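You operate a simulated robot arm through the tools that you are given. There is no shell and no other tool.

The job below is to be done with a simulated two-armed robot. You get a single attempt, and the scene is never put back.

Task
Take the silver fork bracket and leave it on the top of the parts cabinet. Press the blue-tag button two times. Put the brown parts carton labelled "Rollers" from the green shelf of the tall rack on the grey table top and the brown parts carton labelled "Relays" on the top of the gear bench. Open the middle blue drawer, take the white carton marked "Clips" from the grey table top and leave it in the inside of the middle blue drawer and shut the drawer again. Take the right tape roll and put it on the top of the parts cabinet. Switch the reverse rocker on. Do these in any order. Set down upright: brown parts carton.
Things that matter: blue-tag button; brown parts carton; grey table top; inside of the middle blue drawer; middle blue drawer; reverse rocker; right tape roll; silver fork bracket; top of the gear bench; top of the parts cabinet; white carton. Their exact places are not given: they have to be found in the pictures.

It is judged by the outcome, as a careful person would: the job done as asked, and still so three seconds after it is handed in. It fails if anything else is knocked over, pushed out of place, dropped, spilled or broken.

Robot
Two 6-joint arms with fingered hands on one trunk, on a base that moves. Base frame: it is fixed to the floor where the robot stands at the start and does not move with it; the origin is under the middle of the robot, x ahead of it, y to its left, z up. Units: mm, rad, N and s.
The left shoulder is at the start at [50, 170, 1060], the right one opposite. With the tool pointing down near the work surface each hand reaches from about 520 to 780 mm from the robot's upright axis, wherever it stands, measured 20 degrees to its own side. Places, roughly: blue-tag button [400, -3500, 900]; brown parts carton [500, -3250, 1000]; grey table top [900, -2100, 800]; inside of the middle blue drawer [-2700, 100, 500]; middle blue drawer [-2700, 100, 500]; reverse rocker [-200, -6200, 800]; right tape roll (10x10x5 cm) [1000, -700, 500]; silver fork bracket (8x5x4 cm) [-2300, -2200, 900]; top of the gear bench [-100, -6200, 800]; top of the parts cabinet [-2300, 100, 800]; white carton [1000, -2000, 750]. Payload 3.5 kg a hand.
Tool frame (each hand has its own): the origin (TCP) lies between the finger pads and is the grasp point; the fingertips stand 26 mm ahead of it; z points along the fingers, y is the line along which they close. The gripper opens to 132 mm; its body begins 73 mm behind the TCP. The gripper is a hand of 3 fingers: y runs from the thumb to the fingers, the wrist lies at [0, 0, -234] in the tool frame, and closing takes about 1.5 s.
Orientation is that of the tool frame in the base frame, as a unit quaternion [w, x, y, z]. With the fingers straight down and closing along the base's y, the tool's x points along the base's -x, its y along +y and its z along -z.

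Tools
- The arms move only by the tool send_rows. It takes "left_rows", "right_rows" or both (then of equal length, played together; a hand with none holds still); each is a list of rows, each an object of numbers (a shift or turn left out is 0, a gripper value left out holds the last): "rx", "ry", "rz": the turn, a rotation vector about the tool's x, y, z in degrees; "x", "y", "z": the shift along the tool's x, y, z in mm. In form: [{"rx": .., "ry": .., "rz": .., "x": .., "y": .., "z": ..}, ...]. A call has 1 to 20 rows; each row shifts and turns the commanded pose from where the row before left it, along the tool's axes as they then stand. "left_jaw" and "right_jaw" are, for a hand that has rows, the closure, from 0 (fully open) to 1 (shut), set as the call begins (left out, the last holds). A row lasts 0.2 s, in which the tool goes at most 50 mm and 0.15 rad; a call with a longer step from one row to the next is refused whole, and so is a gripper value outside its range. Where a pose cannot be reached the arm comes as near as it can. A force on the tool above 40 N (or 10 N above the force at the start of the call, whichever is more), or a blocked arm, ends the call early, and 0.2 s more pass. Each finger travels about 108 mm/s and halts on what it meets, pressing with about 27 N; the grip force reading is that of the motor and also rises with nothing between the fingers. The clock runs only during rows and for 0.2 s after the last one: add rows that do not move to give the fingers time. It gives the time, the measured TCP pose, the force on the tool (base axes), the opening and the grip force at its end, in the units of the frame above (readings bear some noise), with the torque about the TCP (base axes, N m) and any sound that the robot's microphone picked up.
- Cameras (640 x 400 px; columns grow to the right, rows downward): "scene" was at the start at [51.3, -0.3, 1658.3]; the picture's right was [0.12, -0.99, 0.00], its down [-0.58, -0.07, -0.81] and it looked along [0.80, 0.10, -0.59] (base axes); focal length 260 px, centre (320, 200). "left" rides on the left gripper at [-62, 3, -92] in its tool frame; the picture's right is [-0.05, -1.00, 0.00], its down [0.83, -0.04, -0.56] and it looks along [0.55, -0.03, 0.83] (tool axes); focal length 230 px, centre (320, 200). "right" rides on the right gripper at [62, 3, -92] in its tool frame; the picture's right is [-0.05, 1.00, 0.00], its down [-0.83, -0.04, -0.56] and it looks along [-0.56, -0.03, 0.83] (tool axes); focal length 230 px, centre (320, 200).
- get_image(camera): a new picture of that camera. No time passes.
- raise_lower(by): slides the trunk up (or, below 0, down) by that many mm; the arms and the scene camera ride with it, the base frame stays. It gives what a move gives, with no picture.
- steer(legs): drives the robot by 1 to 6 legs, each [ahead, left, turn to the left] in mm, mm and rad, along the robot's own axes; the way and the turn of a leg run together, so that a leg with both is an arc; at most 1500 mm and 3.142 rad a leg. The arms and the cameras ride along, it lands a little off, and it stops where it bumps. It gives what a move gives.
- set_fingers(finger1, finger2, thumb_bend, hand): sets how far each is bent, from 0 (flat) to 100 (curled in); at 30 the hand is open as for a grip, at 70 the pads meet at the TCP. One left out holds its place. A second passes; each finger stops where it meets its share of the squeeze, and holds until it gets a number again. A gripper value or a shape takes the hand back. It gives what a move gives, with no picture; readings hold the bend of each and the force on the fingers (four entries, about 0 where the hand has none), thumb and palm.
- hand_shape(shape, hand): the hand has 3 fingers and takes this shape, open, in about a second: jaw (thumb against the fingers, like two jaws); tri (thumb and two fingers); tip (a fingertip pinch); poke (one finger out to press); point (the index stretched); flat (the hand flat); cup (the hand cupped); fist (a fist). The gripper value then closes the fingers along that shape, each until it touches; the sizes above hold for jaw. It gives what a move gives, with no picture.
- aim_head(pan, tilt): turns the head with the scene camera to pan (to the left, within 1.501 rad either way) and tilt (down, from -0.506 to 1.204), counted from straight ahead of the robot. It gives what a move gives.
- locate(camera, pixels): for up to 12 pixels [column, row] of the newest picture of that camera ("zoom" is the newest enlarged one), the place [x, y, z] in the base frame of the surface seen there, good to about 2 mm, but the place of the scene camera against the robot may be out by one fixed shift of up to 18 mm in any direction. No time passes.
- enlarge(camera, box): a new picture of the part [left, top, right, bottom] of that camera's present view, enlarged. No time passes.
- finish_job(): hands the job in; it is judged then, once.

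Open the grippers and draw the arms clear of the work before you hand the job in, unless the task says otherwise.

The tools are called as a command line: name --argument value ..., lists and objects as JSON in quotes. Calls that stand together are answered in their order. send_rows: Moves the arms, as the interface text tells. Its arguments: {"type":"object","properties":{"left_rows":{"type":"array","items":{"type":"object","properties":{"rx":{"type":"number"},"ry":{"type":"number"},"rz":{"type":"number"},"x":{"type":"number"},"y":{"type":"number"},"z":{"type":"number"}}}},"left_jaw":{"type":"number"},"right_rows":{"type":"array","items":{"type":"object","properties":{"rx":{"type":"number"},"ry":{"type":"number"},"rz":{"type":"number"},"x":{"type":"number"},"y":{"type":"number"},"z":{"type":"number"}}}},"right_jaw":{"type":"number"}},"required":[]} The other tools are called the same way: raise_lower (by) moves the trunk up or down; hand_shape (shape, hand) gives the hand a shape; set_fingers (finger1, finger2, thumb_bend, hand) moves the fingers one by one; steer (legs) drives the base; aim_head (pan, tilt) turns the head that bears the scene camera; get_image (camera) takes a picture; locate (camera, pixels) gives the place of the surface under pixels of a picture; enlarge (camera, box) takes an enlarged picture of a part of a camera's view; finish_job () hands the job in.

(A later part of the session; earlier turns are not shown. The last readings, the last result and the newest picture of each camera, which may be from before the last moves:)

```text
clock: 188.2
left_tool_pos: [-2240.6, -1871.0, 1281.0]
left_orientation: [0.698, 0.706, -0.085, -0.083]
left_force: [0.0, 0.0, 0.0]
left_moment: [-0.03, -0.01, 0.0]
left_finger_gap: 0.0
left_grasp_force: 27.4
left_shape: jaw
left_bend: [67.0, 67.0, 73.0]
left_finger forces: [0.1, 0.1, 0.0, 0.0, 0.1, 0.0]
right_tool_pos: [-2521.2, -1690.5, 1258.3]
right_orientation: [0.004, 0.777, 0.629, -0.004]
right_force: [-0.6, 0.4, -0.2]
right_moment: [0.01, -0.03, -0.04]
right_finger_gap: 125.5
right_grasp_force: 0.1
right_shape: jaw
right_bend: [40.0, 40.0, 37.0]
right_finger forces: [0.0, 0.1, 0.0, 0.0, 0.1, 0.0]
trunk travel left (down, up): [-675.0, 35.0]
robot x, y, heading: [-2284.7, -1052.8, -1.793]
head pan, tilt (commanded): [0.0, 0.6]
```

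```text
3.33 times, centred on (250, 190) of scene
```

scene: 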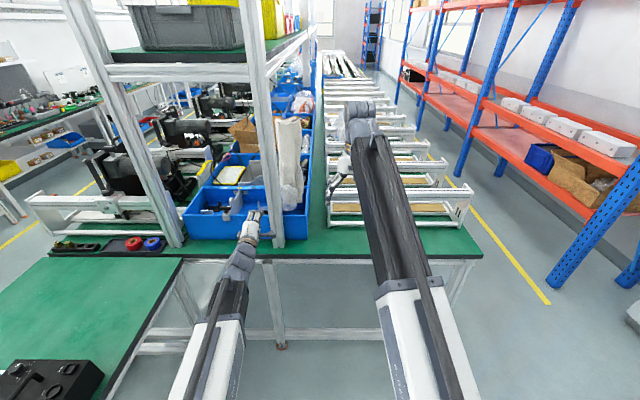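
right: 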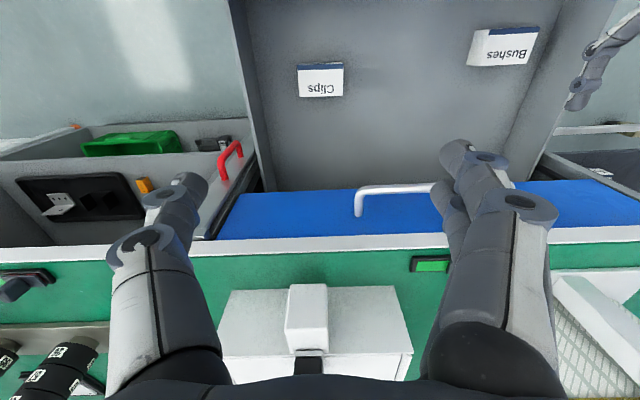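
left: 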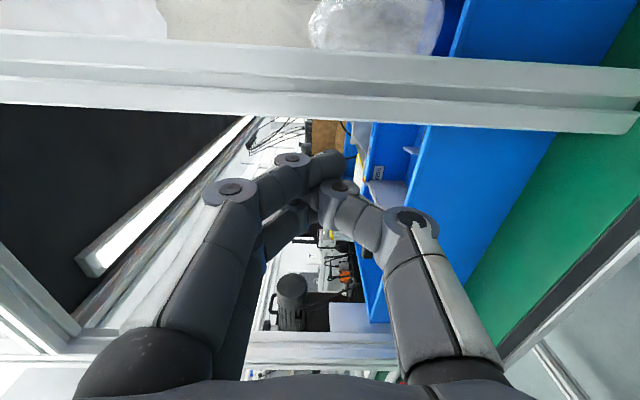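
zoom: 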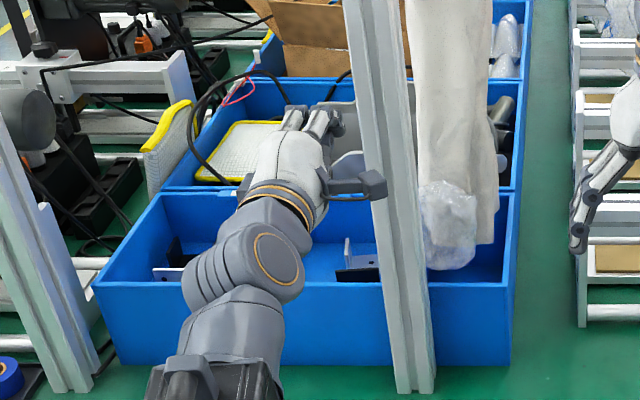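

The middle compartment holds a silver upright plate with holes plus a black piece. I need a view from above, so I reorient the left hand: lower, unroll, then pitch it down (tool pointing down), staying in front of the posts.

send_rows --left_rows '[{"y": -45}, {"y": -45}, {"y": -45}, {"rz": -8.2}, {"rz": -8.2}, {"rz": -8.2}, {"rz": -8.2}, {"rz": -8.2}, {"rz": -8.2}, {"rz": -8.2}, {"rz": -8.2}, {"rz": -8.2}, {"rz": -8.2}, {"rz": -8.0}, {}]' --left_jaw 0.0

send_rows --left_rows '[{"ry": 8.18, "z": -20}, {"ry": 8.18, "x": 2.8, "z": -19.8}, {"ry": 8.18, "x": 5.6, "z": -19.2}, {"ry": 8.18, "x": 8.3, "z": -18.2}, {"ry": 8.18, "x": 10.8, "z": -16.8}, {"ry": 8.18, "x": 13.1, "z": -15.1}, {"ry": 8.18, "x": 15.1, "z": -13.1}, {"ry": 8.18, "x": 16.8, "z": -10.8}, {"ry": 8.18, "x": 18.2, "z": -8.3}, {"ry": 8.18, "x": 19.2, "z": -5.6}, {"ry": 8.18, "x": 19.8, "z": -2.8}, {}]'

get_image --camera "left"

get_image --camera "scene"

```text
clock: 191.4
left_tool_pos: [-2238.4, -1869.1, 1143.7]
left_orientation: [0.433, 0.559, 0.439, -0.555]
left_force: [-0.3, 0.1, -0.4]
left_moment: [0.03, 0.02, 0.03]
left_finger_gap: 131.9
left_grasp_force: 0.1
left_shape: jaw
left_bend: [30.0, 30.0, 30.0]
left_finger forces: [0.1, 0.0, 0.0, 0.1, 0.0, 0.0]
right_tool_pos: [-2521.0, -1689.3, 1257.5]
right_orientation: [0.003, 0.777, 0.629, -0.005]
right_force: [0.0, -0.5, 1.2]
right_moment: [0.01, 0.0, -0.01]
right_finger_gap: 125.3
right_grasp_force: 0.1
right_shape: jaw
right_bend: [40.0, 40.0, 37.0]
right_finger forces: [0.1, 0.1, 0.0, 0.0, 0.1, 0.0]
trunk travel left (down, up): [-675.0, 35.0]
robot x, y, heading: [-2284.5, -1056.3, -1.791]
head pan, tilt (commanded): [0.0, 0.6]
```

```text
clock: 194.0
left_tool_pos: [-2190.2, -1662.5, 1132.8]
left_orientation: [0.016, 0.792, 0.609, -0.023]
left_force: [0.5, -0.7, -0.1]
left_moment: [0.02, -0.03, 0.01]
left_finger_gap: 132.0
left_grasp_force: 0.0
left_shape: jaw
left_bend: [30.0, 30.0, 30.0]
left_finger forces: [0.0, 0.0, 0.2, 0.1, 0.0, 0.2]
left hand out of reach, approached as far as the arm can: row 1
right_tool_pos: [-2521.4, -1689.1, 1256.6]
right_orientation: [0.003, 0.777, 0.63, -0.004]
right_force: [0.8, -0.5, 0.7]
right_moment: [0.01, 0.03, 0.02]
right_finger_gap: 125.4
right_grasp_force: 0.1
right_shape: jaw
right_bend: [40.0, 40.0, 37.0]
right_finger forces: [0.1, 0.0, 0.0, 0.0, 0.1, 0.0]
trunk travel left (down, up): [-675.0, 35.0]
robot x, y, heading: [-2285.8, -1056.4, -1.791]
head pan, tilt (commanded): [0.0, 0.6]
```

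```text
taken
```

left: 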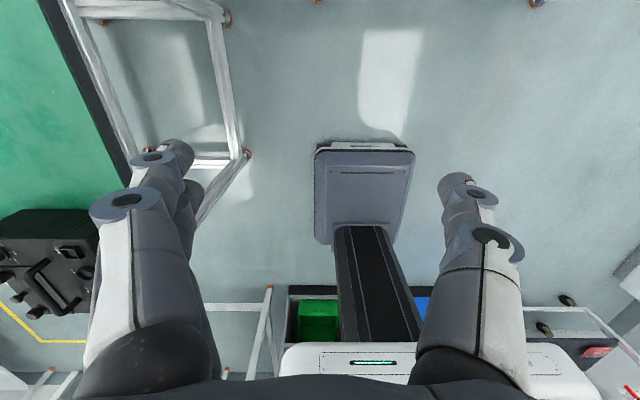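

```text
taken
```

scene: 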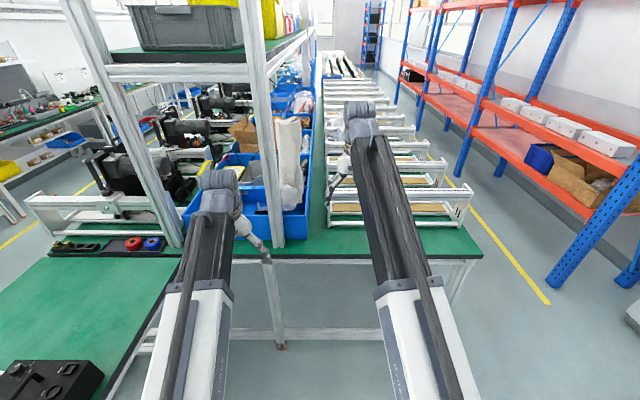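

The left hand now points down. I retract the right hand to a compact pose, then examine the middle compartment again.

send_rows --right_rows '[{"x": 21.7, "y": -26.7, "z": 18.3}, {"x": 21.7, "y": -26.7, "z": 18.3}, {"x": 21.7, "y": -26.7, "z": 18.3}, {"x": 21.7, "y": -26.7, "z": 18.3}, {"x": 21.7, "y": -26.7, "z": 18.3}, {"x": 21.7, "y": -26.7, "z": 18.3}, {}]'

enlarge --camera "scene" --box '[180, 150, 320, 250]'

locate --camera "zoom" --pixels '[[345, 180], [355, 215], [370, 225], [395, 300], [480, 150], [60, 230], [300, 160], [440, 210], [500, 190]]'

```text
clock: 195.6
left_tool_pos: [-2189.7, -1662.3, 1132.9]
left_orientation: [0.017, 0.792, 0.609, -0.024]
left_force: [-0.7, -0.2, -0.5]
left_moment: [0.01, -0.03, -0.03]
left_finger_gap: 132.0
left_grasp_force: 0.1
left_shape: jaw
left_bend: [30.0, 30.0, 30.0]
left_finger forces: [0.0, 0.0, 0.0, 0.1, 0.0, 0.1]
right_tool_pos: [-2650.1, -1531.4, 1146.9]
right_orientation: [0.003, 0.777, 0.629, -0.004]
right_force: [0.2, 0.4, -0.9]
right_moment: [0.01, 0.01, 0.01]
right_finger_gap: 125.0
right_grasp_force: 0.0
right_shape: jaw
right_bend: [40.0, 40.0, 37.0]
right_finger forces: [0.0, 0.1, 0.0, 0.0, 0.1, 0.1]
trunk travel left (down, up): [-675.0, 35.0]
robot x, y, heading: [-2283.9, -1059.3, -1.794]
head pan, tilt (commanded): [0.0, 0.6]
```

```text
4.00 times, centred on (250, 200) of scene
```

zoom: 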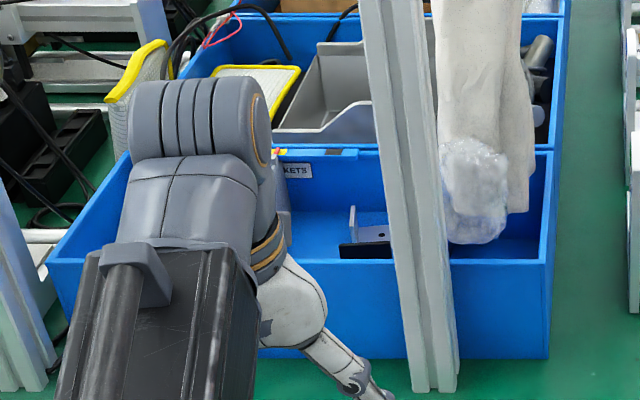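

```text
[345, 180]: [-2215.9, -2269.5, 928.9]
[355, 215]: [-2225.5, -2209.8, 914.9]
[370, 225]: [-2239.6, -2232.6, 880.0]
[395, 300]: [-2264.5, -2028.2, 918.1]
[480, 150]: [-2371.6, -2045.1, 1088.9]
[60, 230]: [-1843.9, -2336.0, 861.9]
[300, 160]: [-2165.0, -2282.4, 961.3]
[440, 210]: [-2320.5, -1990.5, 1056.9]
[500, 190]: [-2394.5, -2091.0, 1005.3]
```

The silver bracket is near [-2240,-2220] in the middle compartment. I check the left post position before driving in.

locate --camera "scene" --pixels '[[120, 100], [170, 230], [150, 170], [262, 100], [275, 200], [285, 160], [290, 125], [330, 190], [250, 60]]'

```text
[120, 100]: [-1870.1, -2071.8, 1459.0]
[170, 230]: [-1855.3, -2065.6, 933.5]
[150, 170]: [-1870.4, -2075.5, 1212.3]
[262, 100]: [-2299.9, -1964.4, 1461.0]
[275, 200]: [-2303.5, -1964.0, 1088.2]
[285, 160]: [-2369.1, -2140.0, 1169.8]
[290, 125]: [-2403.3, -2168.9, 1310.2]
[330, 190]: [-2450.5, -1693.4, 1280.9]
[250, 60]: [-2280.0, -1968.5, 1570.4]
```

Posts are at x≈-1870 and x≈-2300. I check the height of the white frames where the right hand will pass.

locate --camera "scene" --pixels '[[440, 197], [400, 192], [335, 182], [460, 190], [420, 170], [350, 222]]'

```text
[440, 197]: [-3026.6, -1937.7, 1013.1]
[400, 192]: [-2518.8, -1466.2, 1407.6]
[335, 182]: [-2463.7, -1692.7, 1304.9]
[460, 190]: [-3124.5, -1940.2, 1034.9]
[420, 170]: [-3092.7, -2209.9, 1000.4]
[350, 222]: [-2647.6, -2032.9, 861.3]
```

Frames are ≤1050 mm high, my right fingertips at 1120 mm. I drive: left 174, then ahead 430.

steer --legs '[[0, 174, 0], [430, 0, 0]]'

get_image --camera "left"

get_image --camera "scene"

```text
clock: 199.3
left_tool_pos: [-2115.7, -2123.1, 1132.3]
left_orientation: [0.017, 0.792, 0.609, -0.023]
left_force: [-0.2, 0.5, -0.4]
left_moment: [0.02, 0.01, -0.02]
left_finger_gap: 132.1
left_grasp_force: 0.1
left_shape: jaw
left_bend: [30.0, 30.0, 30.0]
left_finger forces: [0.0, 0.0, 0.0, 0.0, 0.0, 0.1]
right_tool_pos: [-2577.4, -1990.5, 1146.0]
right_orientation: [0.004, 0.777, 0.629, -0.004]
right_force: [-0.2, -0.8, -0.4]
right_moment: [-0.02, 0.02, -0.02]
right_finger_gap: 125.4
right_grasp_force: 0.1
right_shape: jaw
right_bend: [40.0, 40.0, 37.0]
right_finger forces: [0.0, 0.1, 0.0, 0.1, 0.0, 0.0]
trunk travel left (down, up): [-675.0, 35.0]
robot x, y, heading: [-2213.3, -1517.4, -1.794]
head pan, tilt (commanded): [0.0, 0.6]
```

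```text
taken
```

left: 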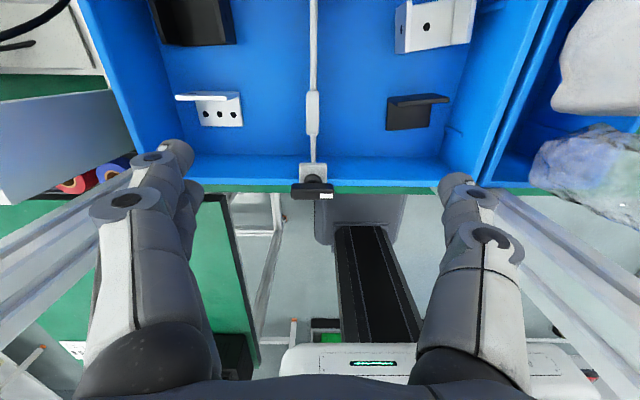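

```text
taken
```

scene: 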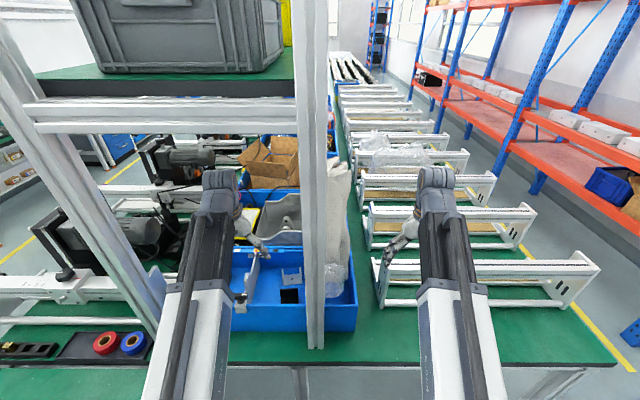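

The left camera shows four brackets: black fork (195,20), silver angle (215,108), silver piece (435,25), black angle (415,108). I move forward over the middle compartment for a better view and level the hand.

send_rows --left_rows '[{"ry": 3.3}, {"x": -37, "y": -20}, {"x": -37, "y": -20}, {"x": -37, "y": -20}, {}]'

get_image --camera "left"

enlarge --camera "left" --box '[160, 0, 520, 225]'

```text
clock: 200.5
left_tool_pos: [-2199.8, -2214.6, 1132.7]
left_orientation: [0.0, 0.793, 0.609, -0.001]
left_force: [0.0, 0.0, -0.5]
left_moment: [0.03, 0.0, -0.03]
left_finger_gap: 131.9
left_grasp_force: 0.0
left_shape: jaw
left_bend: [30.0, 30.0, 30.0]
left_finger forces: [0.0, 0.0, 0.1, 0.0, 0.1, 0.0]
right_tool_pos: [-2576.8, -1990.9, 1146.2]
right_orientation: [0.003, 0.777, 0.629, -0.005]
right_force: [-0.6, 0.3, -0.3]
right_moment: [-0.03, -0.03, -0.02]
right_finger_gap: 125.5
right_grasp_force: 0.1
right_shape: jaw
right_bend: [40.0, 40.0, 37.0]
right_finger forces: [0.1, 0.1, 0.0, 0.0, 0.0, 0.1]
trunk travel left (down, up): [-675.0, 35.0]
robot x, y, heading: [-2209.3, -1515.3, -1.786]
head pan, tilt (commanded): [0.0, 0.6]
```

```text
taken
```

left: 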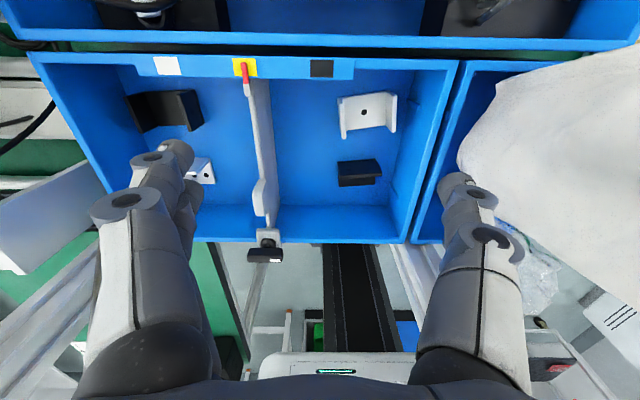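

```text
1.78 times, centred on (340, 112) of left
```

zoom: 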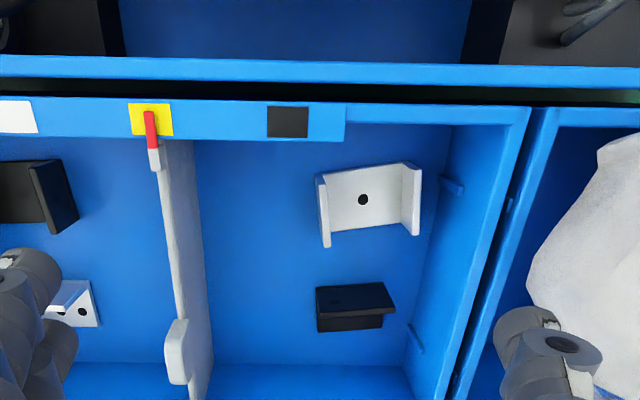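

The silver fork bracket (U-shape with hole) is at (367,115) in the middle compartment. I measure it.

locate --camera "zoom" --pixels '[[363, 200], [340, 180], [385, 175], [325, 180], [412, 170], [325, 235], [414, 225], [345, 222], [390, 218], [270, 200], [350, 260], [440, 260]]'

enlarge --camera "left" --box '[310, 70, 430, 200]'

```text
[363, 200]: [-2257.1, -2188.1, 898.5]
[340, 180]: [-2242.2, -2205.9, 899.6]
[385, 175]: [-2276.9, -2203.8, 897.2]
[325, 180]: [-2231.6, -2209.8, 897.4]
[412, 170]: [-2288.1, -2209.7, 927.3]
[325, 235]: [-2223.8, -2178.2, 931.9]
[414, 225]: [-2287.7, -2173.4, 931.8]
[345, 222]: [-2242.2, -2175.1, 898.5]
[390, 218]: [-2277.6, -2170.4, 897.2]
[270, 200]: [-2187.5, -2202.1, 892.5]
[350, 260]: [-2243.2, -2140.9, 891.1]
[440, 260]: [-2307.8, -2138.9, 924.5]
```

```text
3.08 times, centred on (370, 135) of left
```

zoom: 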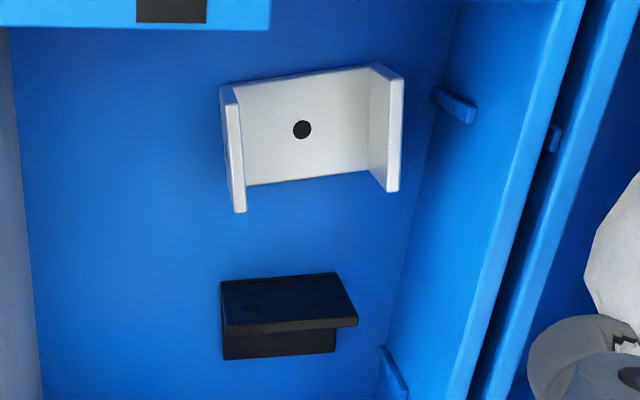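

The bracket lies base-down: flanges at x≈-2228 and x≈-2288, top z≈932, plate z≈898. I measure the flange tops more accurately to plan a pinch on the left flange.

locate --camera "zoom" --pixels '[[233, 110], [236, 150], [240, 205], [396, 90], [395, 130], [392, 185], [225, 95], [380, 68], [255, 180], [365, 170], [430, 130], [45, 150]]'

```text
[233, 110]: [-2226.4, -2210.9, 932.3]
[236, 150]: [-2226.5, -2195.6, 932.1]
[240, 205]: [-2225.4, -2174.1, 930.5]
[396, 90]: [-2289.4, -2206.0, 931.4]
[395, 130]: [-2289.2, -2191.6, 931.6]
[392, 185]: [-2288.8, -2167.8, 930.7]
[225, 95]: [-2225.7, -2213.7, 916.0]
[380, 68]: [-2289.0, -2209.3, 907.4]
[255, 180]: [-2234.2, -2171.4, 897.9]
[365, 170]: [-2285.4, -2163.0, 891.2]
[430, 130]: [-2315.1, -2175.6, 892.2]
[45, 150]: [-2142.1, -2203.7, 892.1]
```

Left flange runs along y at x≈-2226 (y -2214…-2172). I set a ~40 mm opening, shift over the left flange, rotate -12°, and check.

send_rows --left_rows '[{"x": 14, "y": -31.4}, {"rz": -6}, {"rz": -6}, {"z": 40}, {"z": 40}, {}]' --left_jaw 0.68

get_image --camera "left"

```text
clock: 201.9
left_tool_pos: [-2230.5, -2192.0, 1052.9]
left_orientation: [-0.002, 0.725, 0.689, -0.001]
left_force: [-0.7, 0.3, 0.2]
left_moment: [0.02, 0.02, 0.0]
left_finger_gap: 42.5
left_grasp_force: 0.0
left_shape: jaw
left_bend: [73.0, 73.0, 70.0]
left_finger forces: [0.0, 0.0, 0.0, 0.0, 0.0, 0.0]
right_tool_pos: [-2577.4, -1990.9, 1145.8]
right_orientation: [0.004, 0.777, 0.629, -0.004]
right_force: [-0.1, 0.6, -0.3]
right_moment: [0.0, -0.03, 0.0]
right_finger_gap: 125.2
right_grasp_force: 0.0
right_shape: jaw
right_bend: [40.0, 40.0, 37.0]
right_finger forces: [0.1, 0.0, 0.1, 0.0, 0.0, 0.0]
trunk travel left (down, up): [-675.0, 35.0]
robot x, y, heading: [-2211.9, -1515.9, -1.787]
head pan, tilt (commanded): [0.0, 0.6]
```

```text
taken
```

left: 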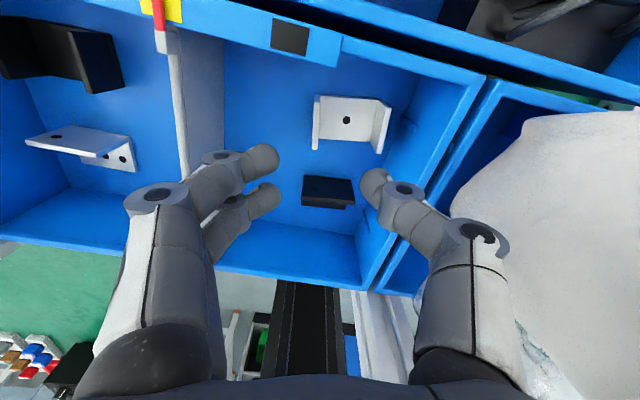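

The left flange lies on the tool axis (col ≈318). I shift 3 mm left and descend 70 mm, then look again.

send_rows --left_rows '[{"y": 3, "z": 35}, {"z": 35}, {}]'

get_image --camera "left"

```text
clock: 202.7
left_tool_pos: [-2224.4, -2191.7, 981.9]
left_orientation: [-0.002, 0.725, 0.689, 0.0]
left_force: [0.2, 0.4, -0.3]
left_moment: [-0.01, -0.03, 0.01]
left_finger_gap: 42.6
left_grasp_force: 0.0
left_shape: jaw
left_bend: [73.0, 73.0, 70.0]
left_finger forces: [0.1, 0.0, 0.0, 0.0, 0.0, 0.0]
right_tool_pos: [-2577.0, -1990.4, 1146.0]
right_orientation: [0.003, 0.777, 0.629, -0.003]
right_force: [-0.3, -0.2, -0.3]
right_moment: [-0.02, -0.01, -0.03]
right_finger_gap: 125.1
right_grasp_force: 0.0
right_shape: jaw
right_bend: [40.0, 40.0, 37.0]
right_finger forces: [0.0, 0.0, 0.0, 0.0, 0.1, 0.1]
trunk travel left (down, up): [-675.0, 35.0]
robot x, y, heading: [-2213.0, -1516.4, -1.79]
head pan, tilt (commanded): [0.0, 0.6]
```

```text
taken
```

left: 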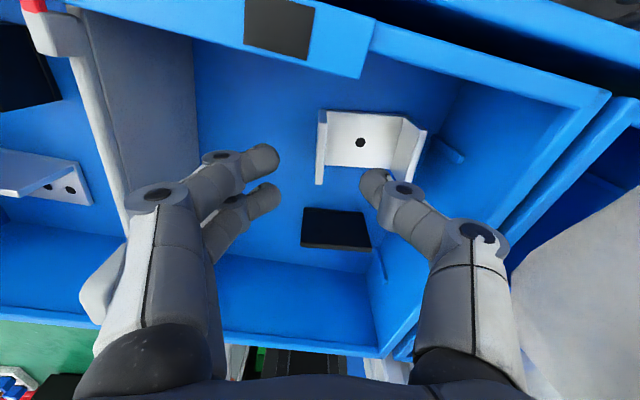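

I check the right bin wall and divider heights near the thumb before descending further.

locate --camera "left" --pixels '[[560, 150], [520, 200], [450, 130], [400, 300], [430, 180], [320, 140], [411, 150], [100, 200], [318, 180], [340, 130]]'

```text
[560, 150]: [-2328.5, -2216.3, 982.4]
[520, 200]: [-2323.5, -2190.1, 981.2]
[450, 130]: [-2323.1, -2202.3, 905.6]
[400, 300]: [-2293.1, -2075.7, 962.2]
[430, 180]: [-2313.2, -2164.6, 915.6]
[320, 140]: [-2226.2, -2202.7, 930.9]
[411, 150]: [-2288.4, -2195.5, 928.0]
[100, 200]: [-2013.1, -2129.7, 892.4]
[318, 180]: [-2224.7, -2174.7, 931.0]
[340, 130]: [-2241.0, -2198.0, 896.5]
```

Right wall is at x≈-2323, leaving clearance. I descend the last 54 mm and close the fingers on the flange.

send_rows --left_rows '[{"z": 20}, {"z": 20}, {"z": 13}, {}]'

get_image --camera "left"

```text
clock: 203.7
left_tool_pos: [-2226.4, -2190.0, 929.5]
left_orientation: [-0.001, 0.725, 0.689, 0.0]
left_force: [0.1, -0.1, 0.2]
left_moment: [0.01, 0.0, 0.01]
left_finger_gap: 42.7
left_grasp_force: 0.1
left_shape: jaw
left_bend: [73.0, 73.0, 70.0]
left_finger forces: [0.1, 0.0, 0.0, 0.0, 0.0, 0.0]
right_tool_pos: [-2577.2, -1990.9, 1147.2]
right_orientation: [0.004, 0.777, 0.63, -0.004]
right_force: [-0.2, -0.1, 0.4]
right_moment: [0.02, 0.01, -0.01]
right_finger_gap: 125.4
right_grasp_force: 0.1
right_shape: jaw
right_bend: [40.0, 40.0, 37.0]
right_finger forces: [0.1, 0.0, 0.0, 0.0, 0.1, 0.1]
trunk travel left (down, up): [-675.0, 35.0]
robot x, y, heading: [-2208.0, -1514.1, -1.787]
head pan, tilt (commanded): [0.0, 0.6]
```

```text
taken
```

left: 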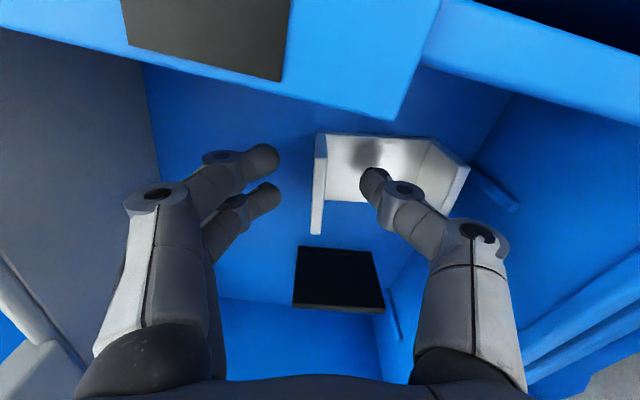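

The thumb is inside the U and the fingers outside the left flange. I close.

send_rows --left_rows '[{}, {}, {}, {}, {}, {}]' --left_jaw 1.0

get_image --camera "left"

```text
clock: 205.1
left_tool_pos: [-2226.6, -2192.2, 929.4]
left_orientation: [-0.001, 0.725, 0.689, 0.0]
left_force: [-0.5, -0.4, 0.4]
left_moment: [0.0, -0.08, -0.02]
left_finger_gap: 0.4
left_grasp_force: 26.9
left_shape: jaw
left_bend: [70.0, 70.0, 70.0]
left_finger forces: [11.9, 12.2, 0.0, 0.0, 23.9, 0.0]
right_tool_pos: [-2577.6, -1990.5, 1146.4]
right_orientation: [0.003, 0.777, 0.63, -0.003]
right_force: [0.3, 0.1, 1.2]
right_moment: [-0.03, -0.02, 0.0]
right_finger_gap: 125.4
right_grasp_force: 0.0
right_shape: jaw
right_bend: [40.0, 40.0, 37.0]
right_finger forces: [0.1, 0.1, 0.0, 0.1, 0.0, 0.0]
trunk travel left (down, up): [-675.0, 35.0]
robot x, y, heading: [-2211.4, -1517.8, -1.791]
head pan, tilt (commanded): [0.0, 0.6]
```

```text
taken
```

left: 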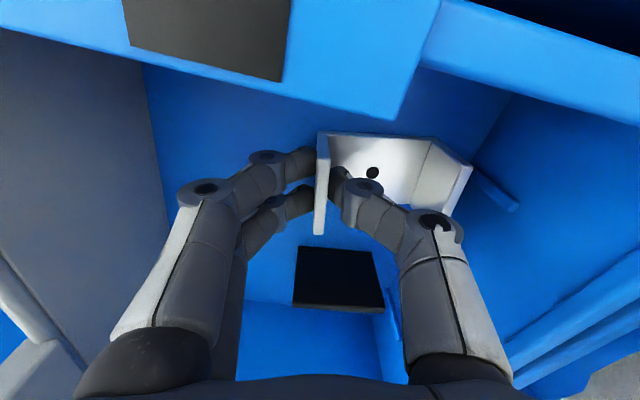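

Grip firm (12/12/24 N). I lift straight up 200 mm.

send_rows --left_rows '[{"z": -20}, {"z": -40}, {"z": -40}, {"z": -45}, {"z": -45}, {}]'

get_image --camera "left"

```text
clock: 206.5
left_tool_pos: [-2228.2, -2191.7, 1120.4]
left_orientation: [0.0, 0.724, 0.69, 0.0]
left_force: [-0.4, -0.3, -1.4]
left_moment: [0.02, -0.05, 0.01]
left_finger_gap: 0.8
left_grasp_force: 27.0
left_shape: jaw
left_bend: [70.0, 70.0, 70.0]
left_finger forces: [12.1, 12.1, 0.0, 0.0, 24.1, 0.0]
right_tool_pos: [-2576.4, -1991.1, 1144.9]
right_orientation: [0.003, 0.777, 0.629, -0.004]
right_force: [0.0, 0.9, 0.3]
right_moment: [0.01, 0.0, -0.03]
right_finger_gap: 125.3
right_grasp_force: 0.0
right_shape: jaw
right_bend: [40.0, 40.0, 37.0]
right_finger forces: [0.0, 0.1, 0.0, 0.0, 0.1, 0.0]
trunk travel left (down, up): [-675.0, 35.0]
robot x, y, heading: [-2213.1, -1516.3, -1.793]
head pan, tilt (commanded): [0.0, 0.6]
```

```text
taken
```

left: 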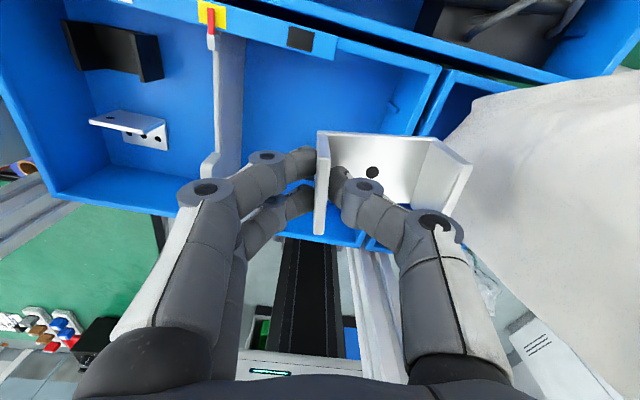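

Bracket held. I shift the hand 50 mm left away from the post and back the base out.

send_rows --left_rows '[{"y": 25}, {"y": 25}, {}]'

steer --legs '[[-480, 0, 0]]'

get_image --camera "scene"

```text
clock: 207.3
left_tool_pos: [-2175.8, -2194.4, 1121.3]
left_orientation: [-0.002, 0.725, 0.689, 0.0]
left_force: [-0.7, -0.7, -1.1]
left_moment: [0.03, 0.01, 0.07]
left_finger_gap: 0.5
left_grasp_force: 26.9
left_shape: jaw
left_bend: [70.0, 70.0, 70.0]
left_finger forces: [12.2, 12.0, 0.0, 0.0, 24.2, 0.0]
right_tool_pos: [-2577.2, -1991.0, 1145.7]
right_orientation: [0.004, 0.777, 0.629, -0.003]
right_force: [-0.8, -1.3, -0.4]
right_moment: [0.01, 0.02, -0.01]
right_finger_gap: 125.2
right_grasp_force: 0.0
right_shape: jaw
right_bend: [40.0, 40.0, 37.0]
right_finger forces: [0.0, 0.0, 0.1, 0.1, 0.1, 0.0]
trunk travel left (down, up): [-675.0, 35.0]
robot x, y, heading: [-2214.5, -1513.9, -1.791]
head pan, tilt (commanded): [0.0, 0.6]
```

```text
clock: 210.2
left_tool_pos: [-2068.9, -1723.3, 1121.3]
left_orientation: [-0.001, 0.722, 0.691, -0.001]
left_force: [-0.1, -0.7, -0.9]
left_moment: [0.0, -0.06, 0.01]
left_finger_gap: 0.6
left_grasp_force: 26.8
left_shape: jaw
left_bend: [70.0, 70.0, 70.0]
left_finger forces: [12.0, 12.0, 0.0, 0.1, 24.2, 0.1]
right_tool_pos: [-2470.4, -1522.4, 1146.7]
right_orientation: [0.004, 0.776, 0.631, -0.004]
right_force: [0.6, 0.3, 0.1]
right_moment: [-0.02, 0.01, 0.0]
right_finger_gap: 125.2
right_grasp_force: 0.0
right_shape: jaw
right_bend: [40.0, 40.0, 37.0]
right_finger forces: [0.0, 0.1, 0.0, 0.0, 0.0, 0.1]
trunk travel left (down, up): [-675.0, 35.0]
robot x, y, heading: [-2108.7, -1050.3, -1.786]
head pan, tilt (commanded): [0.0, 0.6]
```

```text
taken
```

scene: 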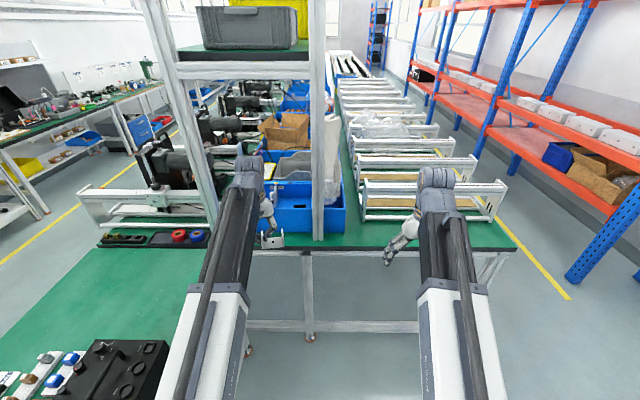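

I turn right by 3.13 rad (over free floor) to face the cabinet again.

steer --legs '[[0, 0, -3.13]]'

aim_head --pan 0.0 --tilt 0.65

get_image --camera "scene"

```text
clock: 217.8
left_tool_pos: [-2172.6, -367.5, 1120.6]
left_orientation: [0.0, -0.705, 0.709, 0.0]
left_force: [-0.1, -0.1, -0.6]
left_moment: [0.01, 0.07, 0.0]
left_finger_gap: 0.7
left_grasp_force: 26.5
left_shape: jaw
left_bend: [70.0, 70.0, 70.0]
left_finger forces: [12.0, 11.9, 0.0, 0.0, 24.1, 0.0]
right_tool_pos: [-1763.0, -552.7, 1146.3]
right_orientation: [0.004, -0.647, 0.762, 0.005]
right_force: [-0.6, -0.8, 0.5]
right_moment: [0.02, 0.0, 0.01]
right_finger_gap: 125.2
right_grasp_force: 0.1
right_shape: jaw
right_bend: [40.0, 40.0, 37.0]
right_finger forces: [0.0, 0.0, 0.0, 0.0, 0.0, 0.0]
trunk travel left (down, up): [-675.0, 35.0]
robot x, y, heading: [-2108.3, -1043.7, 1.396]
head pan, tilt (commanded): [0.0, 0.6]
```

```text
clock: 218.5
left_tool_pos: [-2172.3, -367.6, 1120.9]
left_orientation: [-0.001, -0.705, 0.709, -0.002]
left_force: [-1.0, -0.2, -1.7]
left_moment: [0.02, 0.03, 0.01]
left_finger_gap: 0.4
left_grasp_force: 26.7
left_shape: jaw
left_bend: [70.0, 70.0, 70.0]
left_finger forces: [12.0, 12.0, 0.0, 0.0, 24.1, 0.0]
right_tool_pos: [-1763.4, -553.1, 1146.0]
right_orientation: [0.004, -0.647, 0.763, 0.004]
right_force: [0.1, -0.2, 0.5]
right_moment: [0.01, 0.01, -0.02]
right_finger_gap: 125.2
right_grasp_force: 0.0
right_shape: jaw
right_bend: [40.0, 40.0, 37.0]
right_finger forces: [0.0, 0.0, 0.0, 0.0, 0.1, 0.0]
trunk travel left (down, up): [-675.0, 35.0]
robot x, y, heading: [-2106.3, -1044.9, 1.398]
head pan, tilt (commanded): [0.0, 0.649]
```

```text
taken
```

scene: 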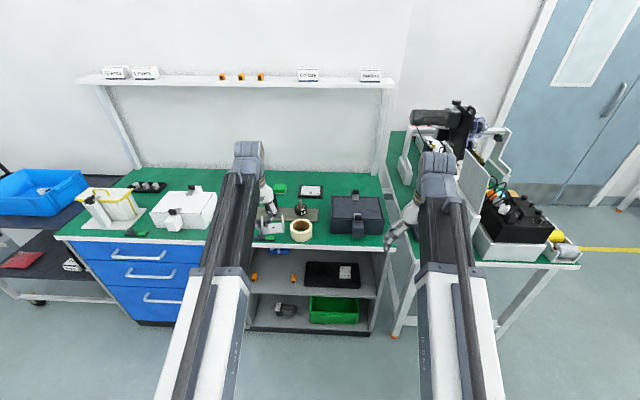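

I plan to put the bracket on the free area left of the black latch item, around [-2290,-110]. I drive left 189 and ahead 205 with the bracket held high.

steer --legs '[[0, 189, 0], [205, 0, 0]]'

get_image --camera "left"

get_image --camera "scene"

```text
clock: 221.2
left_tool_pos: [-2324.6, -128.3, 1120.3]
left_orientation: [0.0, -0.706, 0.708, -0.001]
left_force: [0.4, 0.0, -1.4]
left_moment: [-0.03, 0.07, 0.01]
left_finger_gap: 0.5
left_grasp_force: 27.4
left_shape: jaw
left_bend: [70.0, 70.0, 70.0]
left_finger forces: [12.0, 12.2, 0.0, 0.1, 24.2, 0.1]
right_tool_pos: [-1912.0, -314.5, 1146.3]
right_orientation: [0.003, -0.647, 0.762, 0.003]
right_force: [0.0, 0.6, -0.5]
right_moment: [-0.05, 0.0, -0.02]
right_finger_gap: 125.1
right_grasp_force: 0.0
right_shape: jaw
right_bend: [40.0, 40.0, 37.0]
right_finger forces: [0.0, 0.0, 0.1, 0.1, 0.0, 0.1]
trunk travel left (down, up): [-675.0, 35.0]
robot x, y, heading: [-2250.2, -807.2, 1.396]
head pan, tilt (commanded): [0.0, 0.649]
```

```text
taken
```

left: 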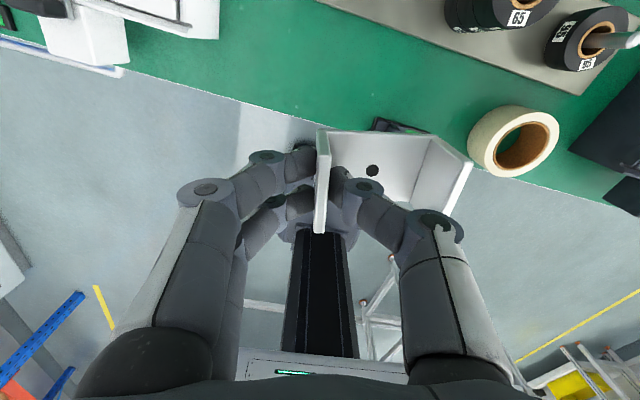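

```text
taken
```

scene: 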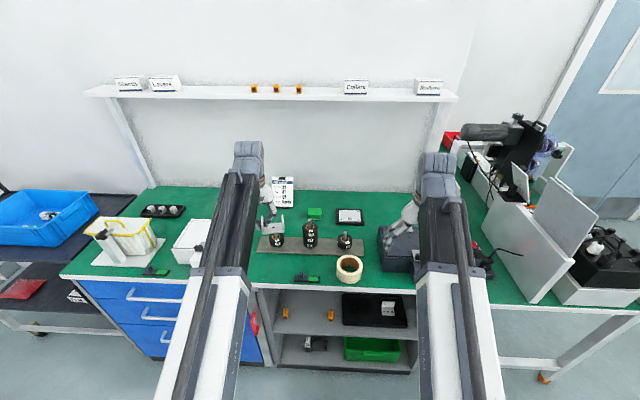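

The drop zone (green, around (345,90)) is free: white box left, black latch at (400,125) right-front, jig beyond. I shift 20 mm left and 33 mm forward, then lower to z≈960.

send_rows --left_rows '[{"x": -33, "y": 20}, {"z": 40}, {"z": 40}, {"z": 40}, {"z": 40}, {}]'

get_image --camera "left"

```text
clock: 222.6
left_tool_pos: [-2342.4, -97.3, 960.0]
left_orientation: [0.0, -0.706, 0.709, -0.001]
left_force: [0.0, 0.4, -1.0]
left_moment: [0.01, 0.04, 0.0]
left_finger_gap: 0.6
left_grasp_force: 27.4
left_shape: jaw
left_bend: [70.0, 70.0, 70.0]
left_finger forces: [12.2, 12.1, 0.1, 0.0, 24.2, 0.1]
right_tool_pos: [-1912.9, -315.1, 1146.8]
right_orientation: [0.004, -0.647, 0.762, 0.003]
right_force: [-0.9, -0.4, 0.1]
right_moment: [-0.02, 0.01, -0.01]
right_finger_gap: 125.2
right_grasp_force: 0.0
right_shape: jaw
right_bend: [40.0, 40.0, 37.0]
right_finger forces: [0.0, 0.0, 0.0, 0.0, 0.0, 0.1]
trunk travel left (down, up): [-675.0, 35.0]
robot x, y, heading: [-2258.3, -808.6, 1.401]
head pan, tilt (commanded): [0.0, 0.649]
```

```text
taken
```

left: 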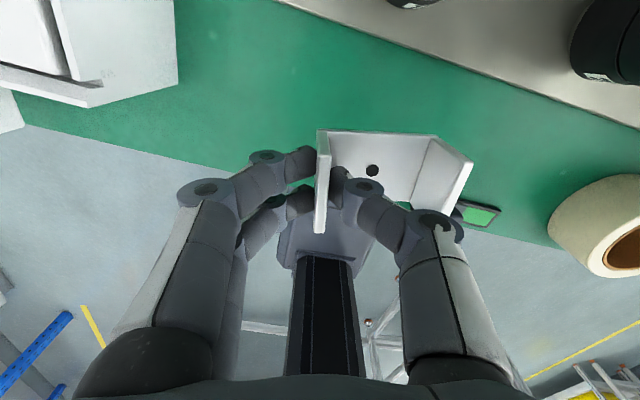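

The landing spot is clear and ~35 mm inside the front edge. I lower until contact.

send_rows --left_rows '[{"z": 35}, {"z": 30}, {"z": 3}, {"z": 2}, {}]'

```text
clock: 223.8
left_tool_pos: [-2341.8, -95.7, 891.0]
left_orientation: [0.0, -0.706, 0.708, 0.0]
left_force: [-0.7, 0.4, -1.8]
left_moment: [-0.02, 0.04, -0.02]
left_finger_gap: 0.8
left_grasp_force: 26.6
left_shape: jaw
left_bend: [70.0, 70.0, 70.0]
left_finger forces: [12.3, 12.1, 0.1, 0.0, 24.2, 0.1]
right_tool_pos: [-1912.7, -314.7, 1146.6]
right_orientation: [0.004, -0.647, 0.762, 0.003]
right_force: [-0.7, -0.1, 0.2]
right_moment: [0.0, -0.05, 0.01]
right_finger_gap: 125.0
right_grasp_force: 0.1
right_shape: jaw
right_bend: [40.0, 40.0, 37.0]
right_finger forces: [0.1, 0.1, 0.0, 0.0, 0.1, 0.1]
trunk travel left (down, up): [-675.0, 35.0]
robot x, y, heading: [-2258.6, -807.4, 1.397]
head pan, tilt (commanded): [0.0, 0.649]
```

No contact yet at z 891; I continue in 1.5 mm steps.

send_rows --left_rows '[{"z": 1.5}, {"z": 1.5}, {}]'

```text
clock: 224.6
left_tool_pos: [-2342.7, -97.0, 890.1]
left_orientation: [0.0, -0.706, 0.708, -0.001]
left_force: [-0.7, -0.2, 10.0]
left_moment: [0.01, 0.01, 0.0]
left_finger_gap: 0.8
left_grasp_force: 27.0
left_shape: jaw
left_bend: [70.0, 70.0, 70.0]
left_finger forces: [14.0, 14.2, 0.0, 0.0, 27.1, 0.0]
right_tool_pos: [-1913.8, -316.0, 1146.0]
right_orientation: [0.003, -0.647, 0.762, 0.003]
right_force: [-0.2, -0.7, -1.0]
right_moment: [0.0, -0.02, -0.01]
right_finger_gap: 125.3
right_grasp_force: 0.1
right_shape: jaw
right_bend: [40.0, 40.0, 37.0]
right_finger forces: [0.1, 0.0, 0.1, 0.1, 0.0, 0.0]
trunk travel left (down, up): [-675.0, 35.0]
robot x, y, heading: [-2254.9, -805.9, 1.4]
head pan, tilt (commanded): [0.0, 0.649]
```

Contact (10 N). I open to ~42 mm and lift away.

send_rows --left_rows '[{}, {}, {}, {}]' --left_jaw 0.7

send_rows --left_rows '[{"z": -20}, {"z": -30}, {"z": -45}, {"z": -45}, {"z": -45}, {"z": -45}, {}]'

get_image --camera "left"

```text
clock: 225.6
left_tool_pos: [-2341.7, -96.3, 886.7]
left_orientation: [0.0, -0.706, 0.708, -0.001]
left_force: [0.1, -0.5, 0.0]
left_moment: [0.01, -0.02, 0.0]
left_finger_gap: 39.2
left_grasp_force: 0.1
left_shape: jaw
left_bend: [74.0, 74.0, 70.0]
left_finger forces: [0.0, 0.0, 0.0, 0.0, 0.1, 0.0]
right_tool_pos: [-1912.8, -314.2, 1145.6]
right_orientation: [0.004, -0.648, 0.762, 0.004]
right_force: [-0.2, -1.3, 0.7]
right_moment: [0.01, 0.01, -0.02]
right_finger_gap: 125.2
right_grasp_force: 0.2
right_shape: jaw
right_bend: [40.0, 40.0, 37.0]
right_finger forces: [0.0, 0.0, 0.0, 0.0, 0.0, 0.0]
trunk travel left (down, up): [-675.0, 35.0]
robot x, y, heading: [-2259.4, -805.9, 1.399]
head pan, tilt (commanded): [0.0, 0.649]
```

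```text
clock: 227.2
left_tool_pos: [-2341.8, -95.6, 1117.6]
left_orientation: [0.0, -0.706, 0.709, -0.001]
left_force: [0.2, -0.2, 0.1]
left_moment: [0.02, 0.0, 0.03]
left_finger_gap: 39.3
left_grasp_force: 0.0
left_shape: jaw
left_bend: [74.0, 74.0, 70.0]
left_finger forces: [0.0, 0.0, 0.0, 0.1, 0.0, 0.0]
right_tool_pos: [-1913.7, -314.4, 1146.4]
right_orientation: [0.004, -0.647, 0.762, 0.003]
right_force: [-0.1, 0.3, -0.4]
right_moment: [0.02, 0.01, 0.0]
right_finger_gap: 125.1
right_grasp_force: 0.1
right_shape: jaw
right_bend: [40.0, 40.0, 37.0]
right_finger forces: [0.0, 0.1, 0.0, 0.1, 0.1, 0.0]
trunk travel left (down, up): [-675.0, 35.0]
robot x, y, heading: [-2258.1, -804.8, 1.397]
head pan, tilt (commanded): [0.0, 0.649]
```

```text
taken
```

left: 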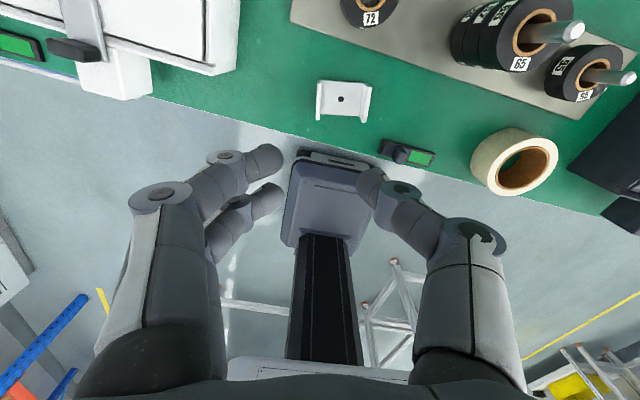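

Both the bracket and the tape roll stand on the cabinet top. Now I head to the tall rack: back up, turn right to face along the passage.

steer --legs '[[-230, 0, 0], [0, 0, -1.587]]'

get_image --camera "scene"

```text
clock: 232.8
left_tool_pos: [-1583.0, -966.7, 1117.3]
left_orientation: [-0.001, 0.014, 1.0, 0.0]
left_force: [0.6, -0.5, -0.2]
left_moment: [-0.01, 0.01, 0.03]
left_finger_gap: 39.3
left_grasp_force: 0.1
left_shape: jaw
left_bend: [74.0, 74.0, 70.0]
left_finger forces: [0.1, 0.0, 0.0, 0.0, 0.1, 0.1]
right_tool_pos: [-1812.7, -1388.7, 1146.9]
right_orientation: [0.005, 0.093, 0.996, 0.0]
right_force: [0.9, 0.2, -0.9]
right_moment: [-0.03, -0.03, -0.03]
right_finger_gap: 125.5
right_grasp_force: 0.0
right_shape: jaw
right_bend: [40.0, 40.0, 37.0]
right_finger forces: [0.1, 0.0, 0.0, 0.0, 0.0, 0.0]
trunk travel left (down, up): [-675.0, 35.0]
robot x, y, heading: [-2298.1, -1029.6, -0.197]
head pan, tilt (commanded): [0.0, 0.649]
```

```text
taken
```

scene: 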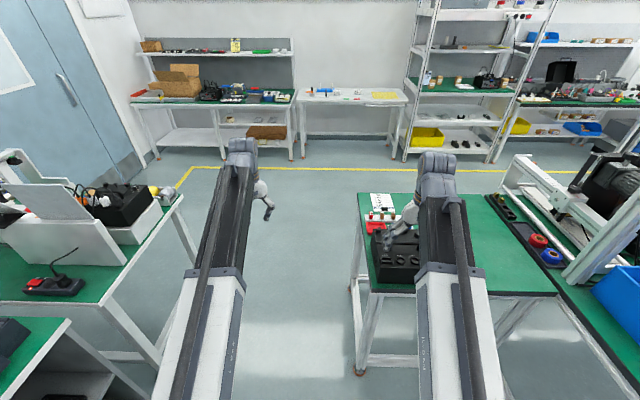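

The way is clear. I strafe left 235 for clearance from table G, then drive ahead through the passage.

steer --legs '[[0, 240, 0], [1300, 0, 0], [830, 0, 0]]'

aim_head --pan -0.9 --tilt 0.5

get_image --camera "scene"

```text
clock: 244.8
left_tool_pos: [552.3, -1182.4, 1117.4]
left_orientation: [0.0, 0.023, 1.0, -0.001]
left_force: [0.1, -0.6, -0.1]
left_moment: [0.01, -0.02, 0.03]
left_finger_gap: 39.0
left_grasp_force: 0.0
left_shape: jaw
left_bend: [74.0, 74.0, 70.0]
left_finger forces: [0.0, 0.0, 0.1, 0.0, 0.0, 0.0]
right_tool_pos: [314.3, -1600.0, 1145.5]
right_orientation: [0.005, 0.102, 0.995, -0.001]
right_force: [0.2, 0.7, 0.4]
right_moment: [0.0, -0.02, -0.03]
right_finger_gap: 125.4
right_grasp_force: 0.0
right_shape: jaw
right_bend: [40.0, 40.0, 37.0]
right_finger forces: [0.0, 0.1, 0.0, 0.0, 0.0, 0.0]
trunk travel left (down, up): [-675.0, 35.0]
robot x, y, heading: [-163.4, -1235.9, -0.215]
head pan, tilt (commanded): [0.0, 0.649]
```

```text
clock: 245.9
left_tool_pos: [551.9, -1182.3, 1117.8]
left_orientation: [-0.001, 0.023, 1.0, -0.002]
left_force: [0.1, 0.0, -0.5]
left_moment: [0.0, 0.01, 0.01]
left_finger_gap: 39.4
left_grasp_force: 0.1
left_shape: jaw
left_bend: [74.0, 74.0, 70.0]
left_finger forces: [0.1, 0.0, 0.0, 0.1, 0.1, 0.0]
right_tool_pos: [314.8, -1599.5, 1146.1]
right_orientation: [0.005, 0.102, 0.995, 0.0]
right_force: [-0.1, 0.1, -0.9]
right_moment: [-0.01, -0.01, -0.02]
right_finger_gap: 125.2
right_grasp_force: 0.2
right_shape: jaw
right_bend: [40.0, 40.0, 37.0]
right_finger forces: [0.0, 0.1, 0.0, 0.1, 0.0, 0.0]
trunk travel left (down, up): [-675.0, 35.0]
robot x, y, heading: [-163.2, -1235.3, -0.213]
head pan, tilt (commanded): [-0.901, 0.499]
```

```text
taken
```

scene: 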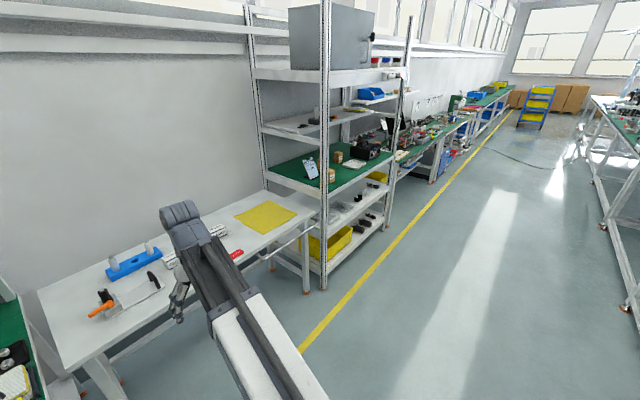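

The aisle is clear. I strafe right 1950 mm along the aisle to stand before the rack.

steer --legs '[[0, -1000, 0.04], [0, -950, 0.04]]'

aim_head --pan 0.0 --tilt 0.5

get_image --camera "scene"

```text
clock: 255.7
left_tool_pos: [199.2, -3032.1, 1117.5]
left_orientation: [-0.001, -0.021, 1.0, -0.001]
left_force: [0.1, -0.8, -0.3]
left_moment: [-0.02, -0.02, 0.04]
left_finger_gap: 39.1
left_grasp_force: 0.0
left_shape: jaw
left_bend: [74.0, 74.0, 70.0]
left_finger forces: [0.0, 0.0, 0.0, 0.0, 0.0, 0.1]
right_tool_pos: [-1.7, -3467.6, 1146.1]
right_orientation: [0.005, 0.059, 0.998, 0.0]
right_force: [-0.9, 0.0, 0.7]
right_moment: [-0.02, 0.0, -0.01]
right_finger_gap: 125.5
right_grasp_force: 0.1
right_shape: jaw
right_bend: [40.0, 40.0, 37.0]
right_finger forces: [0.0, 0.0, 0.0, 0.0, 0.0, 0.0]
trunk travel left (down, up): [-675.0, 35.0]
robot x, y, heading: [-509.5, -3145.3, -0.127]
head pan, tilt (commanded): [-0.901, 0.499]
```

```text
clock: 256.9
left_tool_pos: [199.3, -3031.8, 1118.3]
left_orientation: [-0.001, -0.02, 1.0, -0.001]
left_force: [0.1, -0.5, 0.1]
left_moment: [0.02, 0.01, 0.01]
left_finger_gap: 39.6
left_grasp_force: 0.0
left_shape: jaw
left_bend: [74.0, 74.0, 70.0]
left_finger forces: [0.1, 0.0, 0.0, 0.0, 0.0, 0.0]
right_tool_pos: [-0.6, -3467.1, 1146.7]
right_orientation: [0.005, 0.059, 0.998, 0.0]
right_force: [0.3, 0.3, 0.4]
right_moment: [0.03, -0.03, -0.04]
right_finger_gap: 125.2
right_grasp_force: 0.0
right_shape: jaw
right_bend: [40.0, 40.0, 37.0]
right_finger forces: [0.1, 0.0, 0.1, 0.0, 0.0, 0.0]
trunk travel left (down, up): [-675.0, 35.0]
robot x, y, heading: [-508.2, -3143.9, -0.132]
head pan, tilt (commanded): [0.0, 0.499]
```

```text
taken
```

scene: 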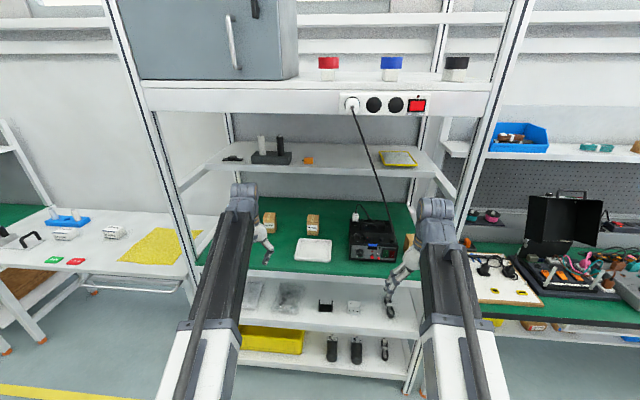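

I'm in front of the rack. I zoom into the green shelf.

enlarge --camera "scene" --box '[190, 180, 440, 300]'

locate --camera "scene" --pixels '[[165, 150], [480, 150], [270, 225], [313, 225], [372, 240], [313, 250], [350, 270], [260, 270], [360, 165], [300, 100], [410, 385], [195, 270]]'

```text
2.56 times, centred on (315, 240) of scene
```

zoom: 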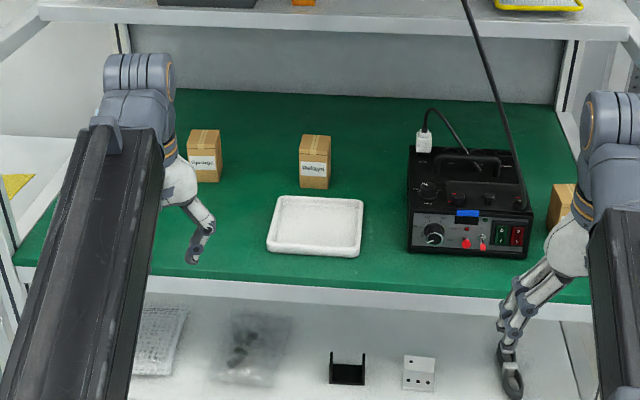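

```text
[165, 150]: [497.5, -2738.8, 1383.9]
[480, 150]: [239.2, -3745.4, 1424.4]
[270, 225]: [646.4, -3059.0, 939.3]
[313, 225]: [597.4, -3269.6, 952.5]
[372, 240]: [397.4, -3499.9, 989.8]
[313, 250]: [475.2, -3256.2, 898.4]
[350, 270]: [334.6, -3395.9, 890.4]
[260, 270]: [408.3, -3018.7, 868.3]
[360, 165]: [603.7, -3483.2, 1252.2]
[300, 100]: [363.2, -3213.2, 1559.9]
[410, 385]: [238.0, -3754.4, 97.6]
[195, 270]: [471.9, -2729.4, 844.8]
```

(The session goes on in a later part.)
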